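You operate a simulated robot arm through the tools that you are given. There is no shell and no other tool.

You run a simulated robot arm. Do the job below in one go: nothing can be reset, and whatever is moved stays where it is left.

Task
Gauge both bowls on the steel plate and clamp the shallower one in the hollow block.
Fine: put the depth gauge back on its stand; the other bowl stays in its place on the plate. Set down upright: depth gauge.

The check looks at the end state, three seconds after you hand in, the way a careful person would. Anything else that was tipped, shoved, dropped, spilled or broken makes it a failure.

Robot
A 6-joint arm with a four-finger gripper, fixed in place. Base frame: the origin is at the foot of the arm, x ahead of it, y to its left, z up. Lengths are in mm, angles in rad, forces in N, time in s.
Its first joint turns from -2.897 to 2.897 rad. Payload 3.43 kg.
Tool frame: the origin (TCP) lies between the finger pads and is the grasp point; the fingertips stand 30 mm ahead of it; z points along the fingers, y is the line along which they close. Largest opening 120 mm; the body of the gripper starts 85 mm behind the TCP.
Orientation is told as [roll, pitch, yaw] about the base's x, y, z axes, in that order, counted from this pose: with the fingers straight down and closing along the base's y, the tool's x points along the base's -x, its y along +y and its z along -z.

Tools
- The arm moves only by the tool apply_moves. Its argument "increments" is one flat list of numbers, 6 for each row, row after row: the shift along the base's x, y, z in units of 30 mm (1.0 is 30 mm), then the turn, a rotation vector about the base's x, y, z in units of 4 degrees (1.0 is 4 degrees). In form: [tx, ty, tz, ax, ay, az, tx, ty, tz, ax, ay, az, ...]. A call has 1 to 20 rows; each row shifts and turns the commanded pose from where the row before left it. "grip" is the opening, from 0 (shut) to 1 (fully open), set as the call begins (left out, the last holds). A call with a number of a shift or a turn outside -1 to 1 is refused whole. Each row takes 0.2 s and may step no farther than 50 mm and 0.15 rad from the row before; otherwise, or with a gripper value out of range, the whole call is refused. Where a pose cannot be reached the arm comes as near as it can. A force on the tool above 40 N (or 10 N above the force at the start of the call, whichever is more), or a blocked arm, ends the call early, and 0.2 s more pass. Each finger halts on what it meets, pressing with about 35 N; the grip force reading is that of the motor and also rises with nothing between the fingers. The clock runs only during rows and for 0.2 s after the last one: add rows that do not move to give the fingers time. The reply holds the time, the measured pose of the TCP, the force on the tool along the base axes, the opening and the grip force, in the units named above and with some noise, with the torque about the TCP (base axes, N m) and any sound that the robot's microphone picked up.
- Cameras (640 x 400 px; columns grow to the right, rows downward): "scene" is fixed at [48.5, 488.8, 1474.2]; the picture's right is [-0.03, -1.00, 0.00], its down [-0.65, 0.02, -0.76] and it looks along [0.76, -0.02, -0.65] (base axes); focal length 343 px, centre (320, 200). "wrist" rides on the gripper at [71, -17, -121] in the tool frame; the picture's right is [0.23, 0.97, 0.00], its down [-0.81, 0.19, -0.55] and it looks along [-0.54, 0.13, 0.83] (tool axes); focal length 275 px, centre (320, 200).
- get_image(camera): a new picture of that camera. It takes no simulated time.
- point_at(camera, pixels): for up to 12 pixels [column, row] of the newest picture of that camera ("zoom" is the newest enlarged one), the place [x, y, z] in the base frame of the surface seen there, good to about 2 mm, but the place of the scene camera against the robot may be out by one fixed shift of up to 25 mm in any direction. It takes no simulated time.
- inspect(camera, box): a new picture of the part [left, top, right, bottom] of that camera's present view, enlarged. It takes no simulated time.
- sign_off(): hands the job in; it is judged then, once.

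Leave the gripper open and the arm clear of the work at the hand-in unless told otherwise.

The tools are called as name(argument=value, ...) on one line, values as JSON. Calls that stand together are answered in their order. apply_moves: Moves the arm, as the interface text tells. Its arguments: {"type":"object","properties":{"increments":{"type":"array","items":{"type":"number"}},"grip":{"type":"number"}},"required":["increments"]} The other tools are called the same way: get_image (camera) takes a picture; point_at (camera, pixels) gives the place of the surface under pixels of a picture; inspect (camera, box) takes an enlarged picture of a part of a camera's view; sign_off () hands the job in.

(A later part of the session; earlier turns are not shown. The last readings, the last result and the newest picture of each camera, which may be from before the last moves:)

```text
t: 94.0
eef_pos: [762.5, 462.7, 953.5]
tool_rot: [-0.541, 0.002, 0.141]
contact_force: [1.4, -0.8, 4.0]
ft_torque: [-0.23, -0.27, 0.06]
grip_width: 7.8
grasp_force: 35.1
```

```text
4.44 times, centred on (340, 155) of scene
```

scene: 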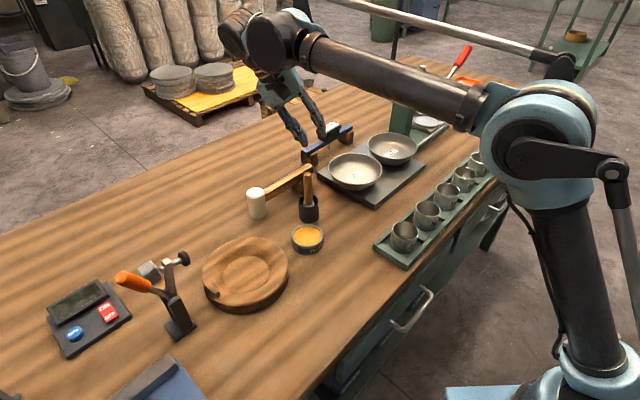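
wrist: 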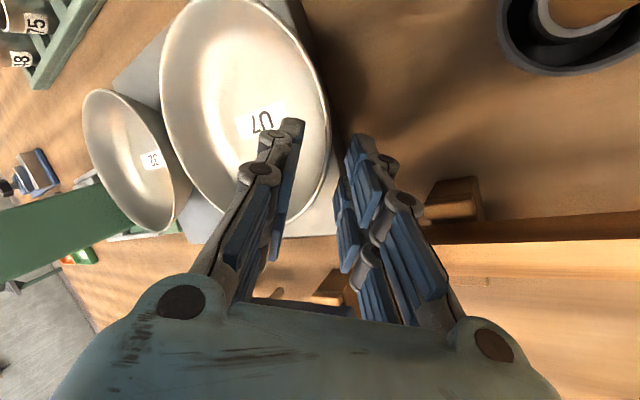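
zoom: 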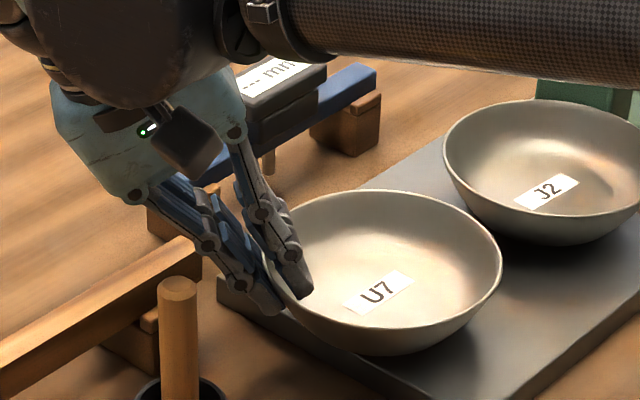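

Gripped at 7.8 mm, 35 N. I'll lift 12 mm and check the tilt.

apply_moves(increments=[0, 0, 0.1, 0, 0, 0, 0, 0, 0.15, 0, 0, 0, 0, 0, 0.15, 0, 0, 0, 0, 0, 0, 0, 0, 0])

inspect(camera="scene", box=[290, 110, 390, 200])

get_image(camera="wrist")

point_at(camera="wrist", pixels=[[165, 70], [166, 110], [180, 155], [200, 190], [230, 222], [180, 30], [325, 85], [325, 150], [310, 55]])

```text
t: 95.0
eef_pos: [763.6, 462.2, 965.7]
tool_rot: [-0.541, 0.001, 0.141]
contact_force: [-0.3, -0.8, -1.2]
ft_torque: [0.08, 0.03, 0.0]
grip_width: 7.7
grasp_force: 34.7
```

```text
4.44 times, centred on (340, 155) of scene
```

zoom: 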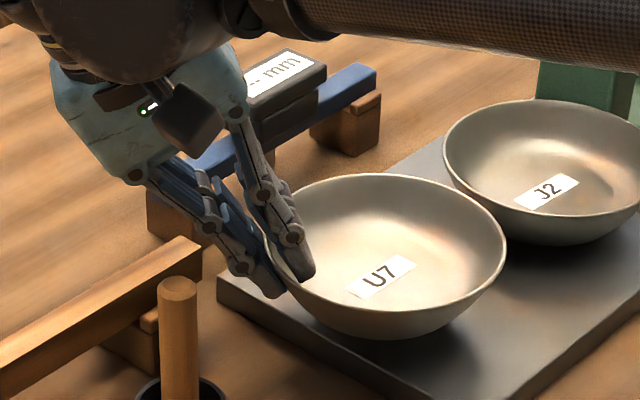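

```text
taken
```

wrist: 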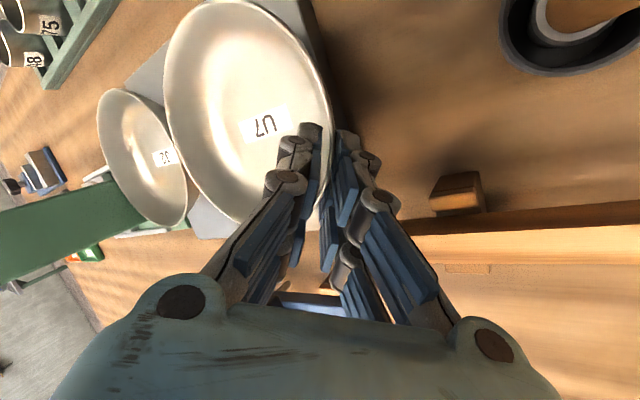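

```text
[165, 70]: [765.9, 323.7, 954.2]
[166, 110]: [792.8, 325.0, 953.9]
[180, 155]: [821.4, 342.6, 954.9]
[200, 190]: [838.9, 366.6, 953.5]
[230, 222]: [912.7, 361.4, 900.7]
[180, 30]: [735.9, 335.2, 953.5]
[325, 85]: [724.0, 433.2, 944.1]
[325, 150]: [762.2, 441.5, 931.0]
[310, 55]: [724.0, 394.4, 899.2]
```

Excellent: the bowl is level, with the whole far rim at z≈954 within 1 mm, held at 35 N. I'll lift slowly to about z=1100 so it passes above the pestle and clamp.

apply_moves(increments=[0, 0, 0.3, 0, 0, 0, 0, 0, 0.5, 0, 0, 0, 0, 0, 0.6, 0, 0, 0, 0, 0, 0.6, 0, 0, 0, 0, 0, 0.6, 0, 0, 0, 0, 0, 0.6, 0, 0, 0, 0, 0, 0.6, 0, 0, 0, 0, 0, 0.5, 0, 0, 0, 0, 0, 0.3, 0, 0, 0, 0, 0, 0, 0, 0, 0])

get_image(camera="scene")

get_image(camera="wrist")

point_at(camera="scene", pixels=[[307, 237], [307, 228], [257, 192], [250, 195], [265, 195], [257, 215]])

```text
t: 97.2
eef_pos: [762.5, 460.9, 1102.8]
tool_rot: [-0.541, 0.002, 0.141]
contact_force: [0.2, -0.5, -1.0]
ft_torque: [0.05, 0.02, 0.01]
grip_width: 7.6
grasp_force: 35.4
```

```text
taken
```

scene: 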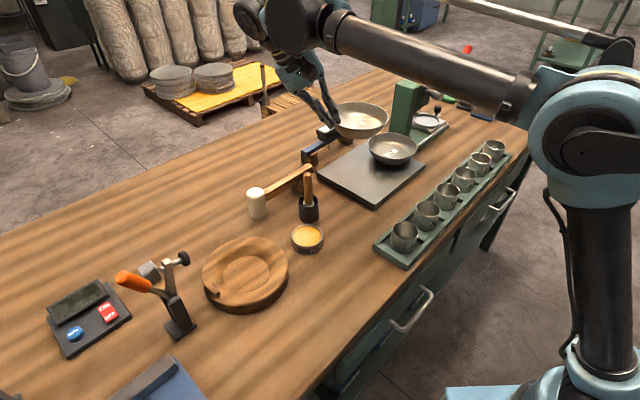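

```text
taken
```

wrist: 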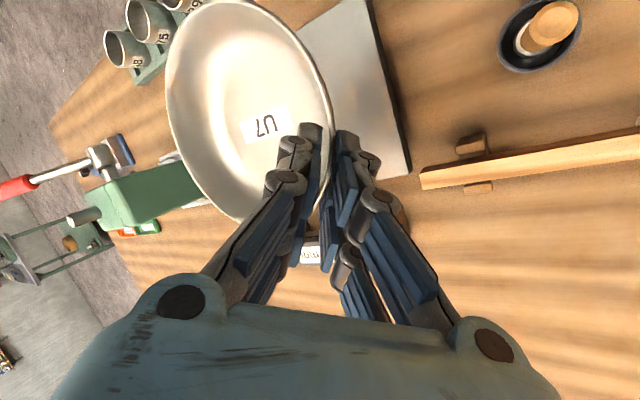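

```text
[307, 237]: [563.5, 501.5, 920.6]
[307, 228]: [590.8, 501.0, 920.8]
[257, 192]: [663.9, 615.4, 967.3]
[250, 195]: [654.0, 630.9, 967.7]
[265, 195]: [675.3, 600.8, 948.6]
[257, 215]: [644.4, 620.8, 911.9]
```

The bowl is firmly held. The mallet head (top z≈952, near (660,636)) and the tin near (575,518) will stay well below. Now I'll carry the bowl to above the block, turning to yaw −90° so the gripper holds it on the +x side, away from the clamp.

apply_moves(increments=[-0.28, 0.23, 0, 0, 0, -0.98, -0.28, 0.23, 0, 0, 0, -0.98, -0.28, 0.23, 0, 0, 0, -0.98, -0.28, 0.23, 0, 0, 0, -0.98, -0.28, 0.23, 0, 0, 0, -0.98, -0.28, 0.23, 0, 0, 0, -0.98, -0.28, 0.23, 0, 0, 0, -0.98, -0.28, 0.23, 0, 0, 0, -0.98, -0.28, 0.23, 0, 0, 0, -0.98, -0.28, 0.23, 0, 0, 0, -0.98, -0.28, 0.23, 0, 0, 0, -0.98, -0.28, 0.23, 0, 0, 0, -0.98, -0.28, 0.23, 0, 0, 0, -0.98, -0.28, 0.23, 0, 0, 0, -0.98, -0.28, 0.23, 0, 0, 0, -0.98, -0.28, 0.23, 0, 0, 0, -0.98, -0.28, 0.23, 0, 0, 0, -0.98, -0.28, 0.23, 0, 0, 0, -0.98, -0.28, 0.23, 0, 0, 0, -0.98, -0.28, 0.23, 0, 0, 0, -0.98])

get_image(camera="scene")

```text
t: 101.4
eef_pos: [604.6, 590.7, 1105.3]
tool_rot: [-0.443, -0.019, -1.217]
contact_force: [-0.2, 0.1, -0.9]
ft_torque: [0.02, -0.09, 0.02]
grip_width: 7.6
grasp_force: 35.6
out of reach, approached as far as the arm can: row 5, 6, 11
```

```text
taken
```

scene: 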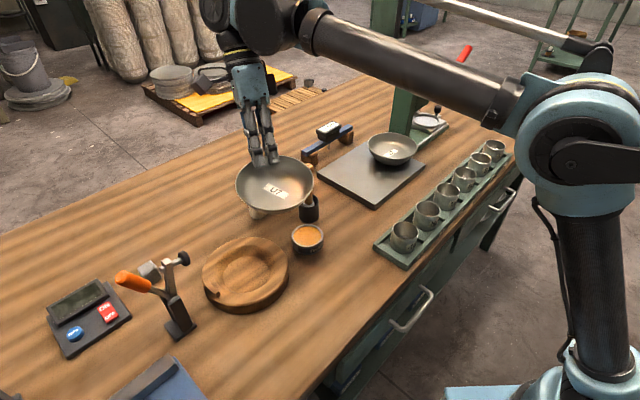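

A few rows were trimmed by the wrist limit while the lean pointed outward, so the tilt is now 25° and the bowl is still held. I'll finish the move to yaw −90° and restore the 31° tilt so the bowl is level again.

apply_moves(increments=[-0.285, 0.243, 0, 0, 0, -0.845, -0.285, 0.243, 0, 0, 0, -0.845, -0.285, 0.243, 0, 0, 0, -0.845, -0.285, 0.243, 0, 0, 0, -0.845, -0.285, 0.243, 0, 0, 0, -0.845, -0.285, 0.243, 0, 0, 0, -0.845, 0, 0, 0, 0.09, 0.47, 0, 0, 0, 0, 0.09, 0.47, 0, 0, 0, 0, 0.09, 0.47, 0, 0, 0, 0, 0, 0, 0])

get_image(camera="scene")

get_image(camera="wrist")

```text
t: 103.6
eef_pos: [553.0, 636.0, 1104.0]
tool_rot: [-0.541, 0.001, -1.569]
contact_force: [-0.5, 1.0, -0.5]
ft_torque: [0.02, -0.08, -0.03]
grip_width: 7.4
grasp_force: 35.3
```

```text
taken
```

scene: 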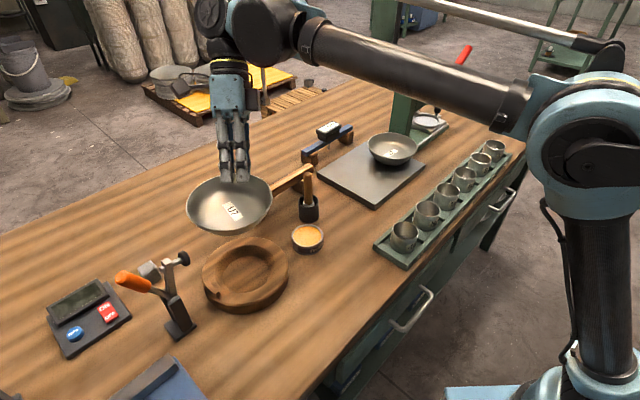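

```text
taken
```

wrist: 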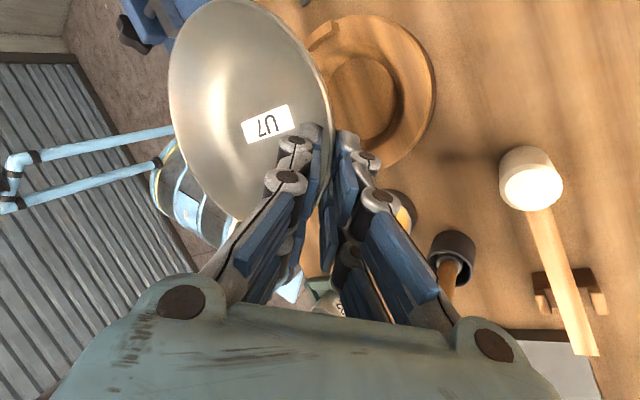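

In place above the block with 31° tilt. I'll measure the held bowl's rim for level and centre, and the block again from here.

point_at(camera="wrist", pixels=[[171, 85], [175, 125], [190, 170], [212, 205], [183, 40], [210, 8], [325, 85], [300, 35], [265, 125], [238, 60], [235, 215], [280, 15]])

point_at(camera="wrist", pixels=[[330, 30], [365, 18], [400, 30], [425, 60], [433, 100], [420, 135], [395, 158], [370, 100], [355, 55], [385, 120], [320, 45], [410, 90]])

inspect(camera="wrist", box=[150, 0, 450, 220])

```text
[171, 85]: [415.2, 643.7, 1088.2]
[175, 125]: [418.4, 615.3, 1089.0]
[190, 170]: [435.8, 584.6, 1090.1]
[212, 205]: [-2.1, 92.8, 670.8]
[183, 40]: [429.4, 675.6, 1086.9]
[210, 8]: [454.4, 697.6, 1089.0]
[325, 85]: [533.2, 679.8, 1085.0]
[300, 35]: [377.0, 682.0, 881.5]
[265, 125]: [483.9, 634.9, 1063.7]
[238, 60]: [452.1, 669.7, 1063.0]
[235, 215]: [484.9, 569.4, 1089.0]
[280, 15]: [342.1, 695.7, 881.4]
```

```text
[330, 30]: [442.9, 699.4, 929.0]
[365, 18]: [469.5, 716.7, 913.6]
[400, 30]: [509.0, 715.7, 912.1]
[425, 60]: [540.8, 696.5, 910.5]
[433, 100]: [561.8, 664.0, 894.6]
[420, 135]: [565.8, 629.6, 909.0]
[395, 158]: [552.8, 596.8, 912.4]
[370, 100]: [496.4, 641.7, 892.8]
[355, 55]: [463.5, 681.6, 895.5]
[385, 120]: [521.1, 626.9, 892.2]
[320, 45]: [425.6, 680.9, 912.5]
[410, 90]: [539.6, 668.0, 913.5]
```

```text
1.82 times, centred on (300, 110) of wrist
```

zoom: 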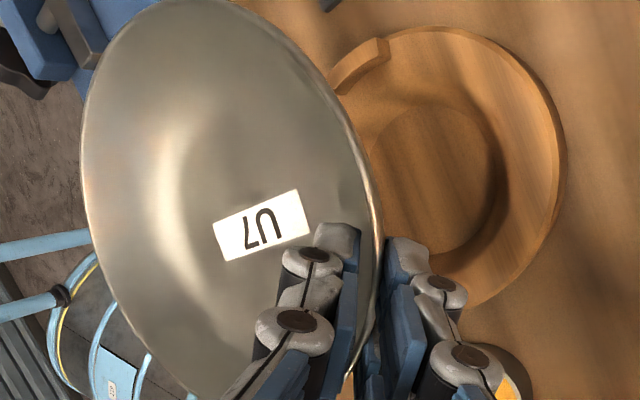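

Bowl rim is level within about 2°, centred at (481.7, 635.6). Block centre from all readings is about (481.8, 634.5). I'll correct y by −1 mm and lower 120 mm slowly.

apply_moves(increments=[0, -0.035, -0.4, 0, 0, 0, 0, 0, -0.55, 0, 0, 0, 0, 0, -0.6, 0, 0, 0, 0, 0, -0.6, 0, 0, 0, 0, 0, -0.6, 0, 0, 0, 0, 0, -0.6, 0, 0, 0, 0, 0, -0.4, 0, 0, 0, 0, 0, -0.25, 0, 0, 0, 0, 0, 0, 0, 0, 0])

get_image(camera="wrist")

inspect(camera="scene", box=[150, 170, 310, 320])

```text
t: 105.6
eef_pos: [553.1, 634.5, 984.9]
tool_rot: [-0.542, 0.0, -1.567]
contact_force: [-0.2, 0.5, -1.0]
ft_torque: [0.0, -0.1, -0.05]
grip_width: 7.5
grasp_force: 35.2
```

```text
taken
```

wrist: 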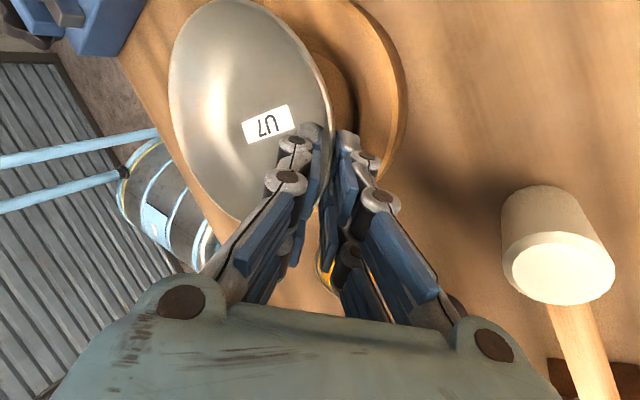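

```text
2.67 times, centred on (230, 245) of scene
```

zoom: 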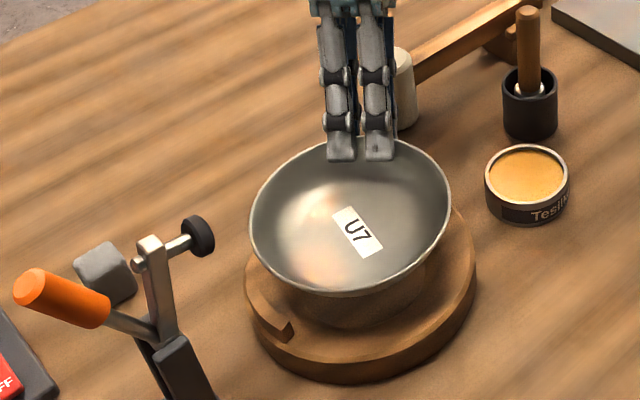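

The bowl hangs centred over the hollow, about 34 mm above its floor. I'll lower 22 mm and look.

apply_moves(increments=[0, 0, -0.25, 0, 0, 0, 0, 0, -0.25, 0, 0, 0, 0, 0, -0.23, 0, 0, 0, 0, 0, 0, 0, 0, 0])

inspect(camera="scene", box=[150, 190, 310, 320])

get_image(camera="wrist")

```text
t: 106.6
eef_pos: [553.5, 635.2, 962.6]
tool_rot: [-0.541, -0.001, -1.567]
contact_force: [-0.5, 0.5, -0.9]
ft_torque: [0.0, -0.1, 0.0]
grip_width: 7.6
grasp_force: 34.7
```

```text
3.08 times, centred on (230, 255) of scene
```

zoom: 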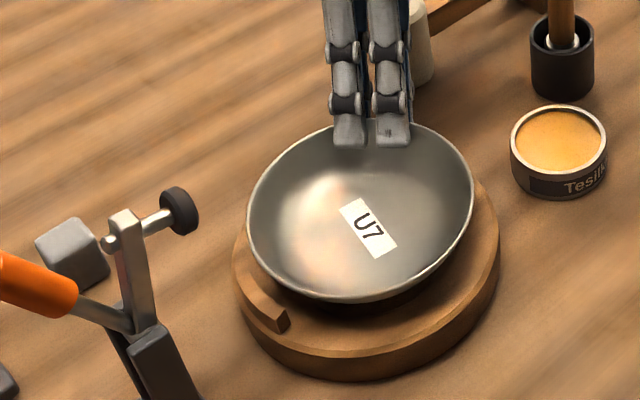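

```text
taken
```

wrist: 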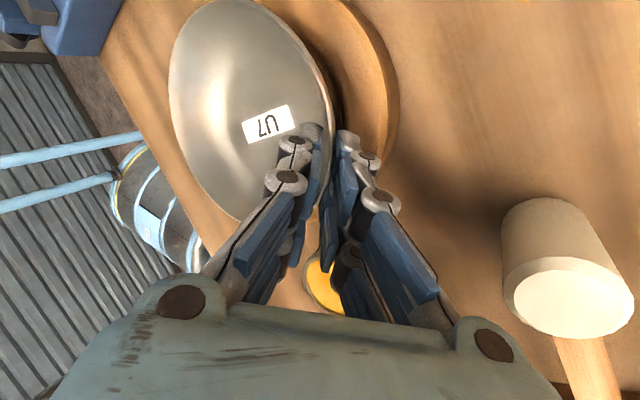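

On course. I'll continue with 3 mm steps, then smaller ones, watching the force.

apply_moves(increments=[0, 0, -0.1, 0, 0, 0, 0, 0, -0.1, 0, 0, 0, 0, 0, -0.1, 0, 0, 0, 0, 0, 0, 0, 0, 0])

apply_moves(increments=[0, 0, -0.05, 0, 0, 0, 0, 0, -0.05, 0, 0, 0, 0, 0, 0, 0, 0, 0])

inspect(camera="scene", box=[150, 190, 310, 320])

```text
t: 107.6
eef_pos: [553.0, 633.9, 955.5]
tool_rot: [-0.541, -0.001, -1.568]
contact_force: [-0.3, -0.4, -2.0]
ft_torque: [-0.03, -0.07, -0.03]
grip_width: 7.4
grasp_force: 35.0
```

```text
t: 108.4
eef_pos: [553.3, 634.5, 950.3]
tool_rot: [-0.541, 0.002, -1.567]
contact_force: [0.0, 0.3, -0.3]
ft_torque: [0.03, -0.09, 0.01]
grip_width: 7.6
grasp_force: 34.6
```

```text
3.08 times, centred on (230, 255) of scene
```

zoom: 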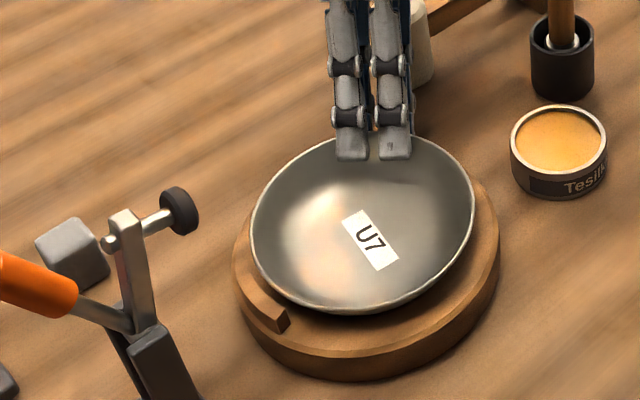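

apply_moves(increments=[0, 0, -0.04, 0, 0, 0, 0, 0, 0, 0, 0, 0])

apply_moves(increments=[0, 0, -0.04, 0, 0, 0, 0, 0, 0, 0, 0, 0])

apply_moves(increments=[0, 0, -0.03, 0, 0, 0, 0, 0, 0, 0, 0, 0])

```text
t: 109.0
eef_pos: [552.9, 635.2, 949.5]
tool_rot: [-0.542, 0.003, -1.566]
contact_force: [0.2, 0.6, 2.7]
ft_torque: [0.03, 0.24, -0.09]
grip_width: 7.5
grasp_force: 35.1
```

```text
t: 109.6
eef_pos: [552.2, 634.1, 948.8]
tool_rot: [-0.541, -0.001, -1.567]
contact_force: [0.3, 0.1, 2.1]
ft_torque: [0.04, 0.19, -0.02]
grip_width: 7.5
grasp_force: 35.1
```

```text
t: 110.2
eef_pos: [553.4, 635.4, 947.4]
tool_rot: [-0.541, 0.0, -1.567]
contact_force: [0.6, -1.0, 2.4]
ft_torque: [-0.09, 0.32, 0.14]
grip_width: 7.4
grasp_force: 34.7
```

Light contact begins (z force ≈2.5 N, torque rising): the far side of the base is touching. I'll check the rim level, then lower a bit more.

apply_moves(increments=[0, 0, -0.04, 0, 0, 0, 0, 0, 0, 0, 0, 0])

get_image(camera="wrist")

point_at(camera="wrist", pixels=[[171, 85], [175, 125], [190, 170], [183, 40], [210, 8], [225, 210], [300, 35], [325, 85], [265, 125], [315, 60]])

inspect(camera="scene", box=[170, 200, 310, 320])

```text
t: 110.8
eef_pos: [553.2, 635.2, 947.2]
tool_rot: [-0.542, 0.0, -1.568]
contact_force: [1.8, -0.2, 4.2]
ft_torque: [-0.15, 0.38, 0.06]
grip_width: 7.6
grasp_force: 35.0
```

```text
taken
```

wrist: 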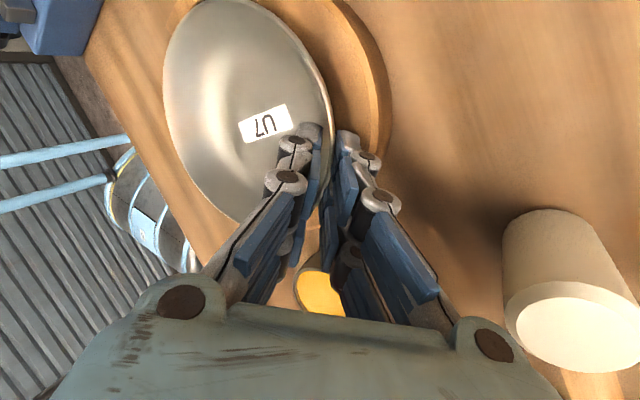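

```text
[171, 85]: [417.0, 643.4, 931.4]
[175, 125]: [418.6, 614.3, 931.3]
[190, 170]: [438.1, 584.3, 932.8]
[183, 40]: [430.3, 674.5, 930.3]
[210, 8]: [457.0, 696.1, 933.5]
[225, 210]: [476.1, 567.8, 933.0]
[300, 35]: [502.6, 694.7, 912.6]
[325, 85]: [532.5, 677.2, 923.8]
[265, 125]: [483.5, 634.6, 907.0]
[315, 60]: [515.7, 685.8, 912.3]
```

```text
3.33 times, centred on (240, 260) of scene
```

zoom: 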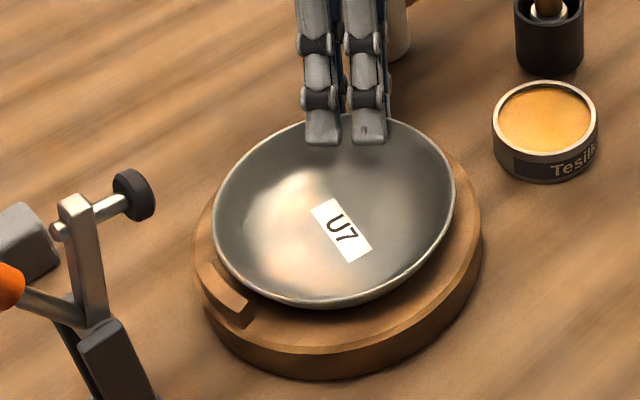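

The far rim is at z≈931 and the grip side at about 935, so the bowl is almost seated. I'll lower another 2 mm in small steps.

apply_moves(increments=[0, 0, -0.04, 0, 0, 0, 0, 0, 0, 0, 0, 0])

apply_moves(increments=[0, 0, -0.04, 0, 0, 0, 0, 0, 0, 0, 0, 0])

```text
t: 111.4
eef_pos: [553.6, 634.7, 946.2]
tool_rot: [-0.542, 0.0, -1.569]
contact_force: [4.0, 5.0, 18.9]
ft_torque: [-0.19, 0.57, -0.13]
grip_width: 7.4
grasp_force: 35.5
```

```text
t: 112.0
eef_pos: [553.8, 634.9, 944.7]
tool_rot: [-0.539, 0.0, -1.568]
contact_force: [5.2, 3.2, 29.0]
ft_torque: [-0.09, 0.57, -0.11]
grip_width: 7.7
grasp_force: 35.1
```

Firm contact (29 N). I'll ease up about 1 mm, then loosen the fingers just a little so the outer one doesn't press on the block.

apply_moves(increments=[0, 0, 0.04, 0, 0, 0, 0, 0, 0, 0, 0, 0])

apply_moves(increments=[0, 0, 0, 0, 0, 0, 0, 0, 0, 0, 0, 0], grip=0.09)

inspect(camera="scene", box=[170, 200, 310, 320])

```text
t: 112.6
eef_pos: [552.9, 635.0, 945.5]
tool_rot: [-0.54, -0.001, -1.567]
contact_force: [0.1, -5.1, 10.1]
ft_torque: [-0.31, 0.29, 0.13]
grip_width: 7.8
grasp_force: 35.1
```

```text
t: 113.2
eef_pos: [552.9, 635.1, 944.4]
tool_rot: [-0.541, 0.001, -1.567]
contact_force: [0.5, 0.1, -0.1]
ft_torque: [0.01, 0.0, 0.02]
grip_width: 10.8
grasp_force: 0.0
```

```text
3.33 times, centred on (240, 260) of scene
```

zoom: 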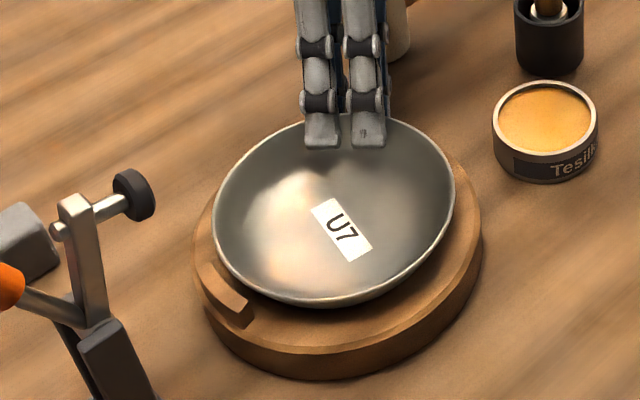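

The bowl is free in the hollow with no forces on the tool. I'll back out along the finger direction, slowly at first and opening more once higher.

apply_moves(increments=[0.05, 0, 0.09, 0, 0, 0, 0.05, 0, 0.09, 0, 0, 0, 0, 0, 0, 0, 0, 0], grip=0.1)

apply_moves(increments=[0.15, 0, 0.26, 0, 0, 0, 0.2, 0, 0.34, 0, 0, 0, 0.2, 0, 0.34, 0, 0, 0, 0.2, 0, 0.4, 0, 0, 0, 0, 0, 0, 0, 0, 0], grip=0.2)

get_image(camera="wrist")

inspect(camera="scene", box=[150, 190, 310, 320])

```text
t: 114.0
eef_pos: [557.0, 634.9, 950.4]
tool_rot: [-0.543, 0.0, -1.567]
contact_force: [0.3, 0.0, -0.4]
ft_torque: [0.01, 0.02, -0.01]
grip_width: 12.1
grasp_force: 0.0
```

```text
t: 115.2
eef_pos: [578.8, 634.3, 990.4]
tool_rot: [-0.538, -0.001, -1.567]
contact_force: [0.0, -0.1, 1.0]
ft_torque: [0.0, 0.0, -0.01]
grip_width: 24.2
grasp_force: 0.1
```

```text
taken
```

wrist: 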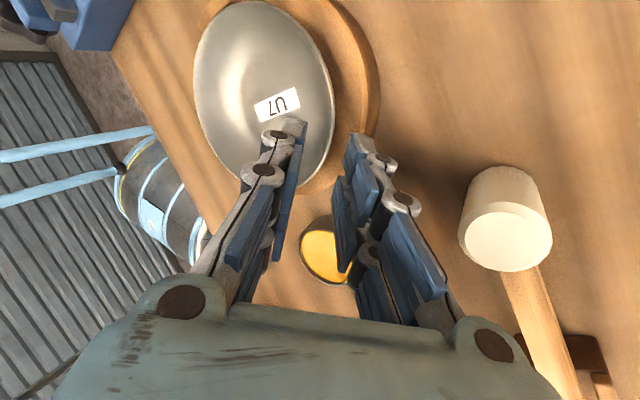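

```text
3.08 times, centred on (230, 255) of scene
```

zoom: 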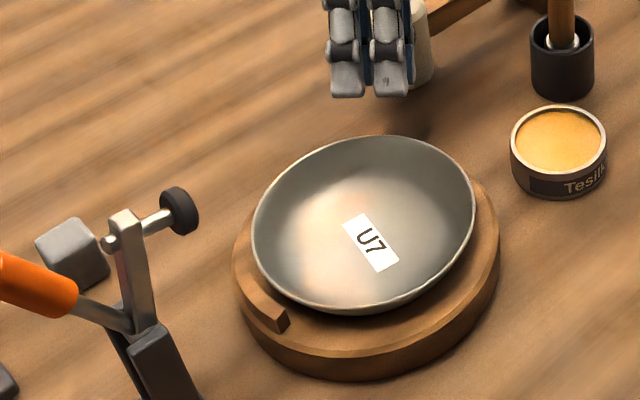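

The bowl sits in the hollow and the fingers are clear. I'll measure its rim heights and centre.

inspect(camera="wrist", box=[170, 0, 400, 200])

point_at(camera="wrist", pixels=[[195, 75], [201, 115], [222, 160], [245, 182], [205, 30], [235, 5], [290, 15], [320, 50], [334, 95], [328, 140], [318, 170], [278, 105]])

point_at(camera="scene", pixels=[[212, 250], [240, 282], [282, 240], [250, 217], [228, 273], [270, 222], [275, 262], [215, 235]])

```text
2.00 times, centred on (285, 100) of wrist
```

zoom: 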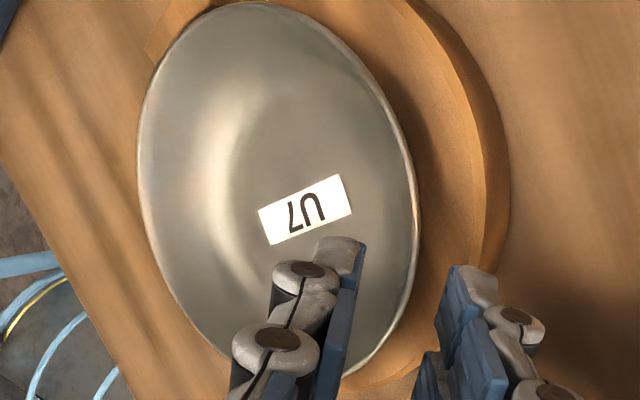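

```text
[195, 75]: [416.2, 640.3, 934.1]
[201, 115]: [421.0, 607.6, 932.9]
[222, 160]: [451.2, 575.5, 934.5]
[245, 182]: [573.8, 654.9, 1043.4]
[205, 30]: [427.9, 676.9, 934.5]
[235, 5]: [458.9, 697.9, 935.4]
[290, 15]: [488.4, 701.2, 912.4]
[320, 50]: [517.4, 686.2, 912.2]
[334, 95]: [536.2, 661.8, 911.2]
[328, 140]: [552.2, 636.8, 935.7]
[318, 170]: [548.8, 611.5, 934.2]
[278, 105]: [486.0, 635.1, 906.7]
```

```text
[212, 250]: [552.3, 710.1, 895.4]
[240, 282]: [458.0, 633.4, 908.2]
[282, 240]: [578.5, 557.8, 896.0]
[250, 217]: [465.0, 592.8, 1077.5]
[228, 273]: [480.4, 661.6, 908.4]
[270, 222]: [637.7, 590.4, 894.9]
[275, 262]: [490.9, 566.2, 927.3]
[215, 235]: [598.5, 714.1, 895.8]
```

U7 is level (rim 932.9–935.7 all round), centred at about (484, 635), and down in the hollow. Now the clamp. I'll rise and straighten the tool, then swing round so the wrist camera looks at the clamp from the side.

apply_moves(increments=[0.1, 0, 0.6, 0, 0, 0, 0, 0, 0.7, 0, -0.966, 0, 0, 0, 0.7, 0, -0.966, 0, 0, 0, 0.7, 0, -0.966, 0, 0, 0, 0.7, 0, -0.966, 0, 0, 0, 0.7, 0, -0.966, 0, 0, 0, 0.7, 0, -0.966, 0, 0, 0, 0.5, 0, -0.966, 0, 0, 0, 0.3, 0, -0.966, 0, 0, 0, 0, 0, 0, 0], grip=0.2)

apply_moves(increments=[-0.38, -0.12, 0, 0, 0, 1, -0.38, -0.12, 0, 0, 0, 1, -0.38, -0.12, 0, 0, 0, 1, -0.38, -0.12, 0, 0, 0, 1, -0.38, -0.12, 0, 0, 0, 1, -0.38, -0.12, 0, 0, 0, 1, -0.38, -0.12, 0, 0, 0, 1, -0.38, -0.12, 0, 0, 0, 1, -0.38, -0.12, 0, 0, 0, 1, -0.38, -0.12, 0, 0, 0, 1, -0.38, -0.12, 0, 0, 0, 1, -0.38, -0.12, 0, 0, 0, 1, -0.38, -0.12, 0, 0, 0, 1, -0.38, -0.12, 0, 0, 0, 1, -0.38, -0.12, 0, 0, 0, 1, -0.38, -0.12, 0, 0, 0, 1, -0.38, -0.12, 0, 0, 0, 1, -0.38, -0.12, 0, 0, 0, 1, -0.38, -0.12, 0, 0, 0, 1, -0.38, -0.12, 0, 0, 0, 1])

apply_moves(increments=[0, 0, 0, 0, 0, 1, 0, 0, 0, 0, 0, 1, 0, 0, 0, 0, 0, 1, 0, 0, 0, 0, 0, 1, 0, 0, 0, 0, 0, 1, 0, 0, 0, 0, 0, 1, 0, 0, 0, 0, 0, 1, 0, 0, 0, 0, 0, 1, 0, 0, 0, 0, 0, 1, 0, 0, 0, 0, 0, 1, 0, 0, 0, 0, 0, 1, 0, 0, 0, 0, 0, 1, 0, 0, 0, 0, 0, 1, 0, 0, 0, 0, 0, 1, 0, 0, 0, 0, 0, 0], grip=1)

get_image(camera="wrist")

get_image(camera="scene")

```text
t: 117.4
eef_pos: [582.3, 634.5, 1159.5]
tool_rot: [-0.001, -0.002, -1.57]
contact_force: [-1.6, 1.0, 0.1]
ft_torque: [0.0, -0.03, 0.0]
grip_width: 23.8
grasp_force: 0.2
```

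```text
t: 121.6
eef_pos: [351.7, 562.9, 1159.8]
tool_rot: [-0.002, 0.001, -0.171]
contact_force: [-0.4, -0.2, -1.0]
ft_torque: [0.03, -0.02, 0.01]
grip_width: 24.0
grasp_force: 0.1
```

```text
t: 124.8
eef_pos: [352.7, 564.9, 1159.7]
tool_rot: [0.0, -0.001, 0.806]
contact_force: [0.2, 0.0, 0.2]
ft_torque: [0.03, 0.02, 0.03]
grip_width: 120.0
grasp_force: 0.0
```

```text
taken
```

wrist: 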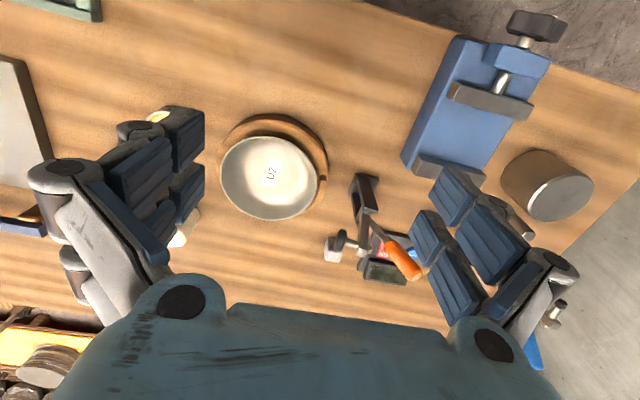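

```text
taken
```

scene: 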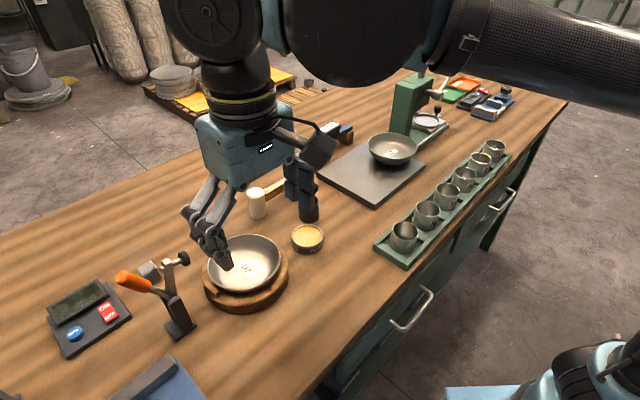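

U7 is well seated. I'll enlarge the clamp and bowl from here and read the pad, the handle end and the nearest rim.

inspect(camera="wrist", box=[210, 100, 450, 300])

point_at(camera="zoom", pixels=[[540, 350], [520, 320], [500, 290], [480, 275], [550, 355], [525, 340], [535, 330], [345, 280], [350, 265], [395, 290], [440, 245], [455, 262]])

point_at(camera="zoom", pixels=[[120, 155], [30, 165], [285, 170], [160, 85], [145, 235], [235, 225], [290, 150], [215, 100], [60, 210], [270, 200], [160, 160], [300, 210]])

```text
2.00 times, centred on (330, 200) of wrist
```

zoom: 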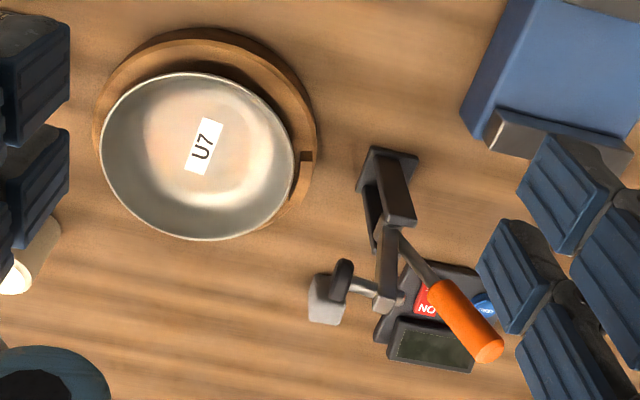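

```text
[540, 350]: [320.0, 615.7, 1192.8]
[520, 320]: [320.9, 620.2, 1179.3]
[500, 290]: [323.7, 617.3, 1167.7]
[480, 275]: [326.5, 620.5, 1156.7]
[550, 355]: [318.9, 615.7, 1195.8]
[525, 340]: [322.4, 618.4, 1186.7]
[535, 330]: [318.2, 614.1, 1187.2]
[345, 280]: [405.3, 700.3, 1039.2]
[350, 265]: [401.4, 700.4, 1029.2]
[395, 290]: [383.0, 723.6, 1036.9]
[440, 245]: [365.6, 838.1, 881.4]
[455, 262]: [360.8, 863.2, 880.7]
```

```text
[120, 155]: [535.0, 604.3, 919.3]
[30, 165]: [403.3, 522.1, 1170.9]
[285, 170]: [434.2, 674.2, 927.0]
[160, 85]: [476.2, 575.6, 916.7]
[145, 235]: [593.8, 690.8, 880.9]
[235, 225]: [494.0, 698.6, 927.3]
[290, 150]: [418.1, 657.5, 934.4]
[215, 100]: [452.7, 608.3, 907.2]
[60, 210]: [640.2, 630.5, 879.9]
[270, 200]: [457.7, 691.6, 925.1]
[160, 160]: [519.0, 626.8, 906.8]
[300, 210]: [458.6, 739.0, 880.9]
```

I misread the handle pixels; in this view the handle runs from (410,245) to (490,350). I'll read those.

point_at(camera="zoom", pixels=[[488, 350], [480, 340], [470, 330], [455, 312], [442, 296], [425, 268], [412, 250], [390, 240], [388, 270], [384, 300], [397, 200], [495, 355]])

point_at(camera="zoom", pixels=[[340, 270], [336, 285], [348, 262], [352, 278], [365, 285], [400, 298], [402, 175], [375, 215], [408, 225], [400, 300], [500, 310], [430, 345]])

```text
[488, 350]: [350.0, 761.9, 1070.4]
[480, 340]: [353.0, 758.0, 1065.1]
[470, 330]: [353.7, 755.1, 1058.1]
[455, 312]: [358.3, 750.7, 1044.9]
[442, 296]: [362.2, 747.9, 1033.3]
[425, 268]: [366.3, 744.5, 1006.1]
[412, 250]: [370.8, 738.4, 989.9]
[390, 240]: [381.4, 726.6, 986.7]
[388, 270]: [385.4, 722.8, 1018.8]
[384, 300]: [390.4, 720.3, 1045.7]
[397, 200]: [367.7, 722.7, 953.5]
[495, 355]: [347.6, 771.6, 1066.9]
```

```text
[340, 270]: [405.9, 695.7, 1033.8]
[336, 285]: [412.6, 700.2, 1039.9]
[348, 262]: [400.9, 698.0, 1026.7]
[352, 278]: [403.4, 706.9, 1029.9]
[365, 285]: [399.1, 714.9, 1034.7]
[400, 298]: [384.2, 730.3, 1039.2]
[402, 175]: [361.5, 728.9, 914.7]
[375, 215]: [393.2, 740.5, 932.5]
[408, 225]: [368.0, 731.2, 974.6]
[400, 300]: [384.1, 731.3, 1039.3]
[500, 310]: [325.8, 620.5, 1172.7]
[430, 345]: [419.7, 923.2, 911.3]
```

The handle's centre line leans back about 23° and the arm about 10° forward, a V typical of a horizontal toggle clamp: arm opens up, handle swings back and down to close. I'll test gently. First I'll close the fingers as a blunt pusher and hover above the gap between arm and handle.

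apply_moves(increments=[0.106, 0.983, -0.1, 0, 0, 0, 0.106, 0.983, -0.1, 0, 0, 0, 0.106, 0.983, -0.1, 0, 0, 0, 0.106, 0.983, -0.1, 0, 0, 0, 0.106, 0.983, -0.1, 0, 0, 0, 0.106, 0.983, -0.1, 0, 0, 0, 0, 0, 0, 0, 0, 0], grip=0)

get_image(camera="wrist")

inspect(camera="scene", box=[80, 190, 260, 350])

```text
t: 126.4
eef_pos: [372.7, 739.3, 1141.7]
tool_rot: [0.001, -0.001, 0.806]
contact_force: [-0.9, -0.7, 0.1]
ft_torque: [-0.01, -0.01, 0.04]
grip_width: 0.0
grasp_force: 33.4
```

```text
taken
```

wrist: 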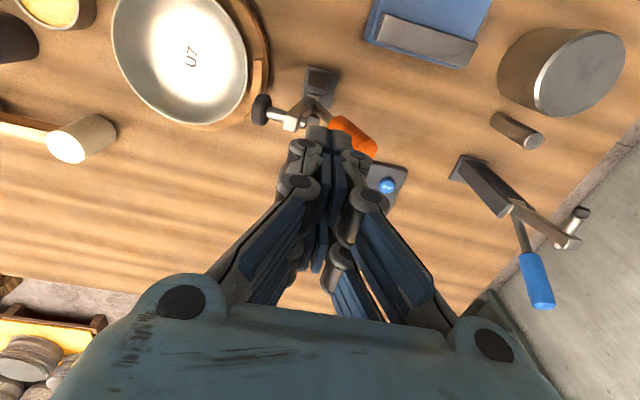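

```text
2.50 times, centred on (170, 270) of scene
```

zoom: 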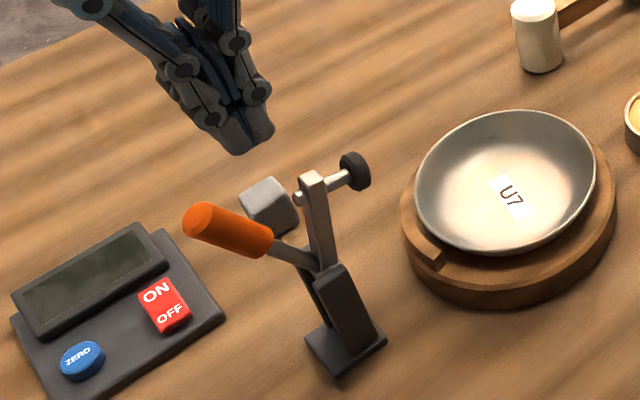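

The wrist view shows a second clamp with a blue handle at about (520,230). It may show how this type looks in another state, so I'll enlarge it.

inspect(camera="wrist", box=[430, 130, 610, 320])

point_at(camera="zoom", pixels=[[200, 85], [290, 175], [330, 215], [400, 265], [450, 300], [460, 265], [480, 230], [340, 260], [355, 310], [380, 350], [385, 380], [240, 120]])

inspect(camera="wrist", box=[220, 50, 420, 200])

```text
2.11 times, centred on (520, 225) of wrist
```

zoom: 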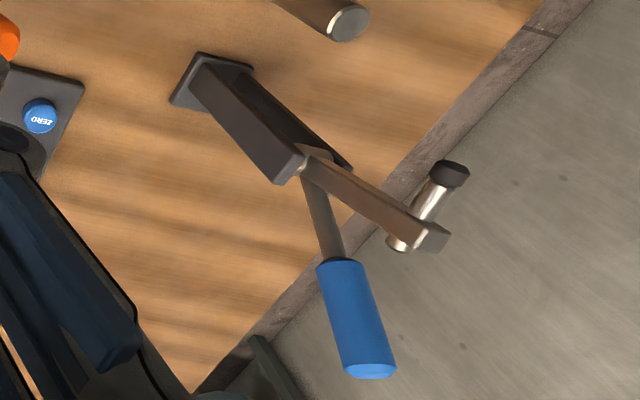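

```text
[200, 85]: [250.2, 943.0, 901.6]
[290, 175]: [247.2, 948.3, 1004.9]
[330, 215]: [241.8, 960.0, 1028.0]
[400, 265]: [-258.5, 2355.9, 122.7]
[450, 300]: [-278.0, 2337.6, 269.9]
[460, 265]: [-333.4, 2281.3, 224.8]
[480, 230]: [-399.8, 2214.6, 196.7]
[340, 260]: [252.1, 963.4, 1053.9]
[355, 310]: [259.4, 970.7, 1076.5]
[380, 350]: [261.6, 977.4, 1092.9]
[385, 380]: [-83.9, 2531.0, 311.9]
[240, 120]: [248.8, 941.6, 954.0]
```

```text
2.67 times, centred on (320, 125) of wrist
```

zoom: 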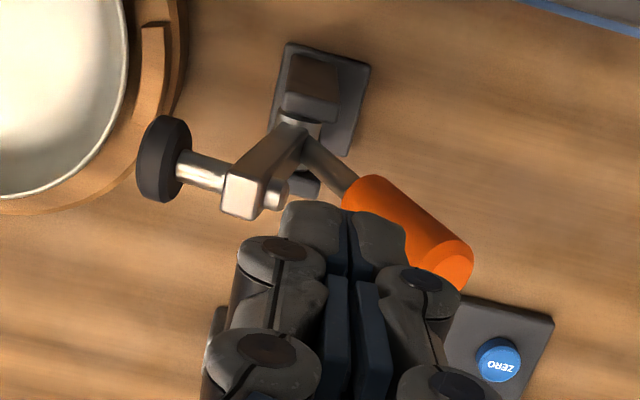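

The blue one is a separate clamp, also open, and of no use here. My closed fingertips are just in front of the orange handle. I'll lower them into the gap, tip at about z≈1053, just above the arm's top, without touching.

apply_moves(increments=[0.07, 0.07, -0.6, 0, 0, 0, 0, 0, -0.6, 0, 0, 0, 0, 0, -0.5, 0, 0, 0, 0, 0, -0.22, 0, 0, 0, 0, 0, 0, 0, 0, 0])

inspect(camera="wrist", box=[220, 50, 420, 200])

inspect(camera="scene", box=[80, 200, 240, 350])

```text
t: 127.6
eef_pos: [373.8, 742.0, 1082.3]
tool_rot: [0.001, -0.003, 0.806]
contact_force: [-0.2, 0.0, 0.7]
ft_torque: [0.01, 0.02, 0.0]
grip_width: 0.0
grasp_force: 33.3
```

```text
2.67 times, centred on (320, 125) of wrist
```

zoom: 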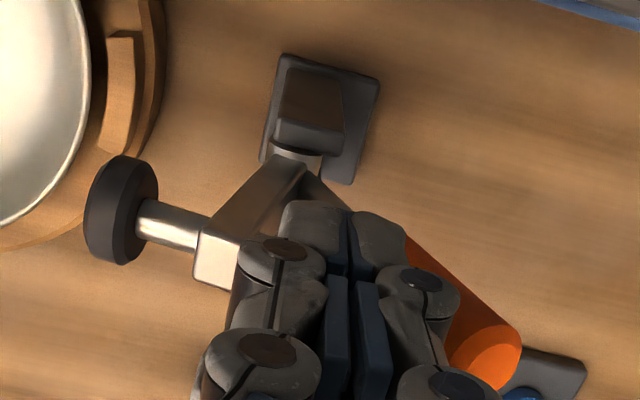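

```text
2.67 times, centred on (160, 275) of scene
```

zoom: 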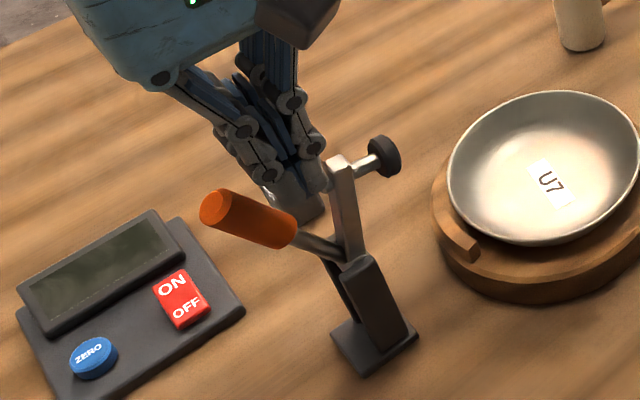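

The fingertips are in the V gap with a few millimetres on each side. Now I'll push backward, away from the block, in small steps and watch the force.

apply_moves(increments=[-0.072, 0.069, 0, 0, 0, 0, -0.072, 0.069, 0, 0, 0, 0, 0, 0, 0, 0, 0, 0])

apply_moves(increments=[-0.072, 0.069, 0, 0, 0, 0, 0, 0, 0, 0, 0, 0])

apply_moves(increments=[-0.072, 0.069, 0, 0, 0, 0, 0, 0, 0, 0, 0, 0])

inspect(camera="scene", box=[80, 200, 240, 350])

```text
t: 128.4
eef_pos: [369.9, 747.4, 1083.7]
tool_rot: [0.0, -0.002, 0.806]
contact_force: [0.2, 0.3, 0.3]
ft_torque: [0.0, -0.02, -0.01]
grip_width: 0.1
grasp_force: 33.9
```

```text
t: 129.0
eef_pos: [367.3, 748.1, 1084.0]
tool_rot: [0.0, -0.002, 0.804]
contact_force: [-0.1, 0.4, 0.3]
ft_torque: [0.02, 0.0, 0.03]
grip_width: 0.0
grasp_force: 33.1
```

```text
t: 129.6
eef_pos: [367.1, 750.5, 1083.1]
tool_rot: [0.001, -0.002, 0.804]
contact_force: [0.1, 0.3, -1.0]
ft_torque: [-0.01, 0.01, -0.01]
grip_width: 0.0
grasp_force: 33.7
```

```text
2.67 times, centred on (160, 275) of scene
```

zoom: 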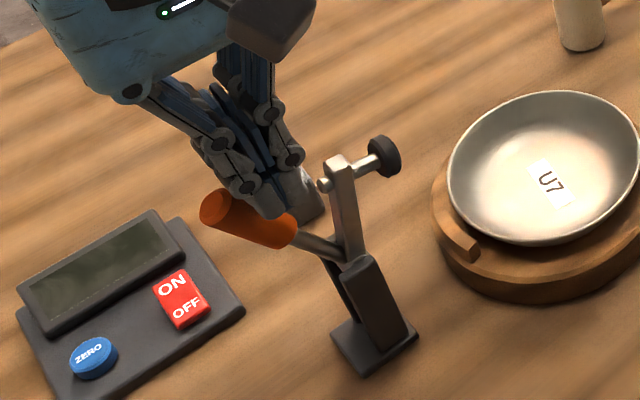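

Not touching yet. I'll continue in 3 mm steps.

apply_moves(increments=[-0.072, 0.069, 0, 0, 0, 0, 0, 0, 0, 0, 0, 0])

apply_moves(increments=[-0.072, 0.069, 0, 0, 0, 0, 0, 0, 0, 0, 0, 0])

inspect(camera="scene", box=[80, 200, 240, 350])

```text
t: 130.2
eef_pos: [363.8, 751.2, 1084.0]
tool_rot: [0.0, -0.001, 0.804]
contact_force: [3.8, -2.1, 0.8]
ft_torque: [-0.04, -0.06, -0.02]
grip_width: 0.0
grasp_force: 33.8
```

```text
t: 130.8
eef_pos: [363.4, 753.0, 1084.1]
tool_rot: [-0.001, 0.0, 0.803]
contact_force: [18.0, -17.5, 2.7]
ft_torque: [-0.4, -0.43, -0.06]
grip_width: 0.1
grasp_force: 32.9
```

```text
2.67 times, centred on (160, 275) of scene
```

zoom: 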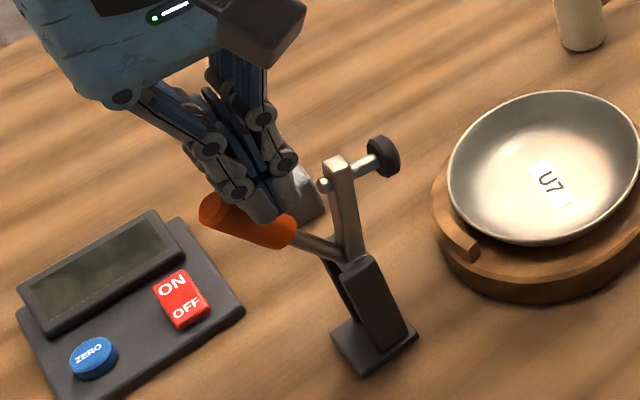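

Reaction rose to 25 N and the handle didn't move backward, so it is at its open stop that way. I'll back off and try from behind, pushing the handle forward over towards the block. First step away and up, then over the handle to its back side.

apply_moves(increments=[0.15, -0.14, 0, 0, 0, 0, 0.1, -0.1, 0, 0, 0, 0, 0, 0, 0.7, 0, 0, 0, 0, 0, 0.7, 0, 0, 0, -0.5, 0.46, 0.1, 0, 0, 0, -0.5, 0.46, 0, 0, 0, 0, -0.5, 0.46, 0, 0, 0, 0, 0, 0, 0, 0, 0, 0])

get_image(camera="wrist")

inspect(camera="scene", box=[80, 180, 260, 350])

```text
t: 132.6
eef_pos: [324.1, 790.0, 1128.2]
tool_rot: [-0.001, -0.001, 0.805]
contact_force: [-1.0, 0.4, 0.3]
ft_torque: [0.04, -0.02, 0.01]
grip_width: 0.1
grasp_force: 33.8
```

```text
taken
```

wrist: 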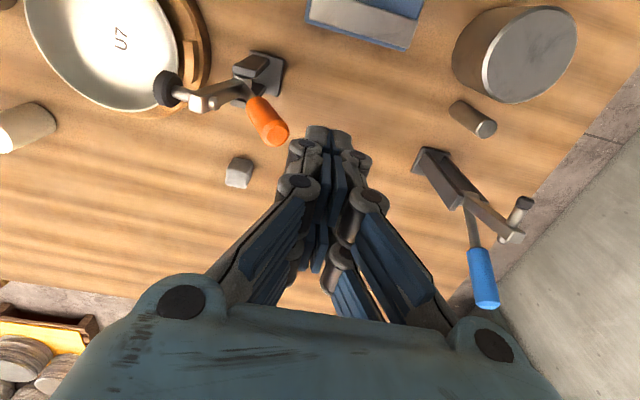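

```text
2.35 times, centred on (170, 265) of scene
```

zoom: 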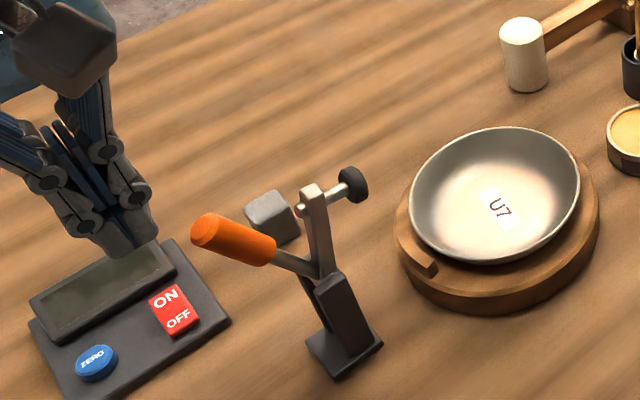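

The clamp is unchanged. The fingertips are behind the handle. I'll lower the tip to about z≈1045 and then push forward in small steps.

apply_moves(increments=[-0.05, -0.06, -0.6, 0, 0, 0, 0, 0, -0.6, 0, 0, 0, 0, 0, -0.55, 0, 0, 0, 0, 0, 0, 0, 0, 0])

apply_moves(increments=[0.144, -0.138, 0, 0, 0, 0, 0.144, -0.138, 0, 0, 0, 0, 0, 0, 0, 0, 0, 0])

apply_moves(increments=[0.072, -0.069, 0, 0, 0, 0, 0, 0, 0, 0, 0, 0])

inspect(camera="scene", box=[80, 180, 260, 350])

```text
t: 133.6
eef_pos: [322.1, 787.0, 1074.6]
tool_rot: [-0.001, -0.001, 0.806]
contact_force: [-0.8, 0.1, 0.3]
ft_torque: [-0.03, 0.01, 0.01]
grip_width: 0.0
grasp_force: 33.3
```

```text
t: 134.4
eef_pos: [330.0, 779.7, 1075.3]
tool_rot: [0.0, 0.0, 0.808]
contact_force: [-1.0, 3.4, 3.5]
ft_torque: [0.06, -0.04, 0.07]
grip_width: 0.0
grasp_force: 33.6
```

```text
t: 135.0
eef_pos: [332.6, 776.6, 1075.8]
tool_rot: [-0.001, -0.001, 0.806]
contact_force: [0.0, 5.1, 2.3]
ft_torque: [0.05, -0.03, 0.07]
grip_width: 0.0
grasp_force: 33.4
```

```text
2.35 times, centred on (170, 265) of scene
```

zoom: 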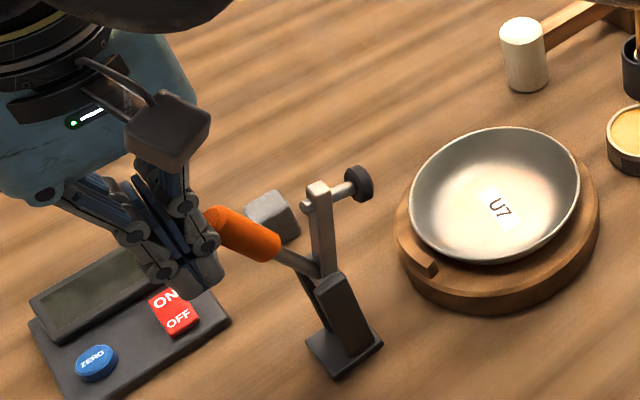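

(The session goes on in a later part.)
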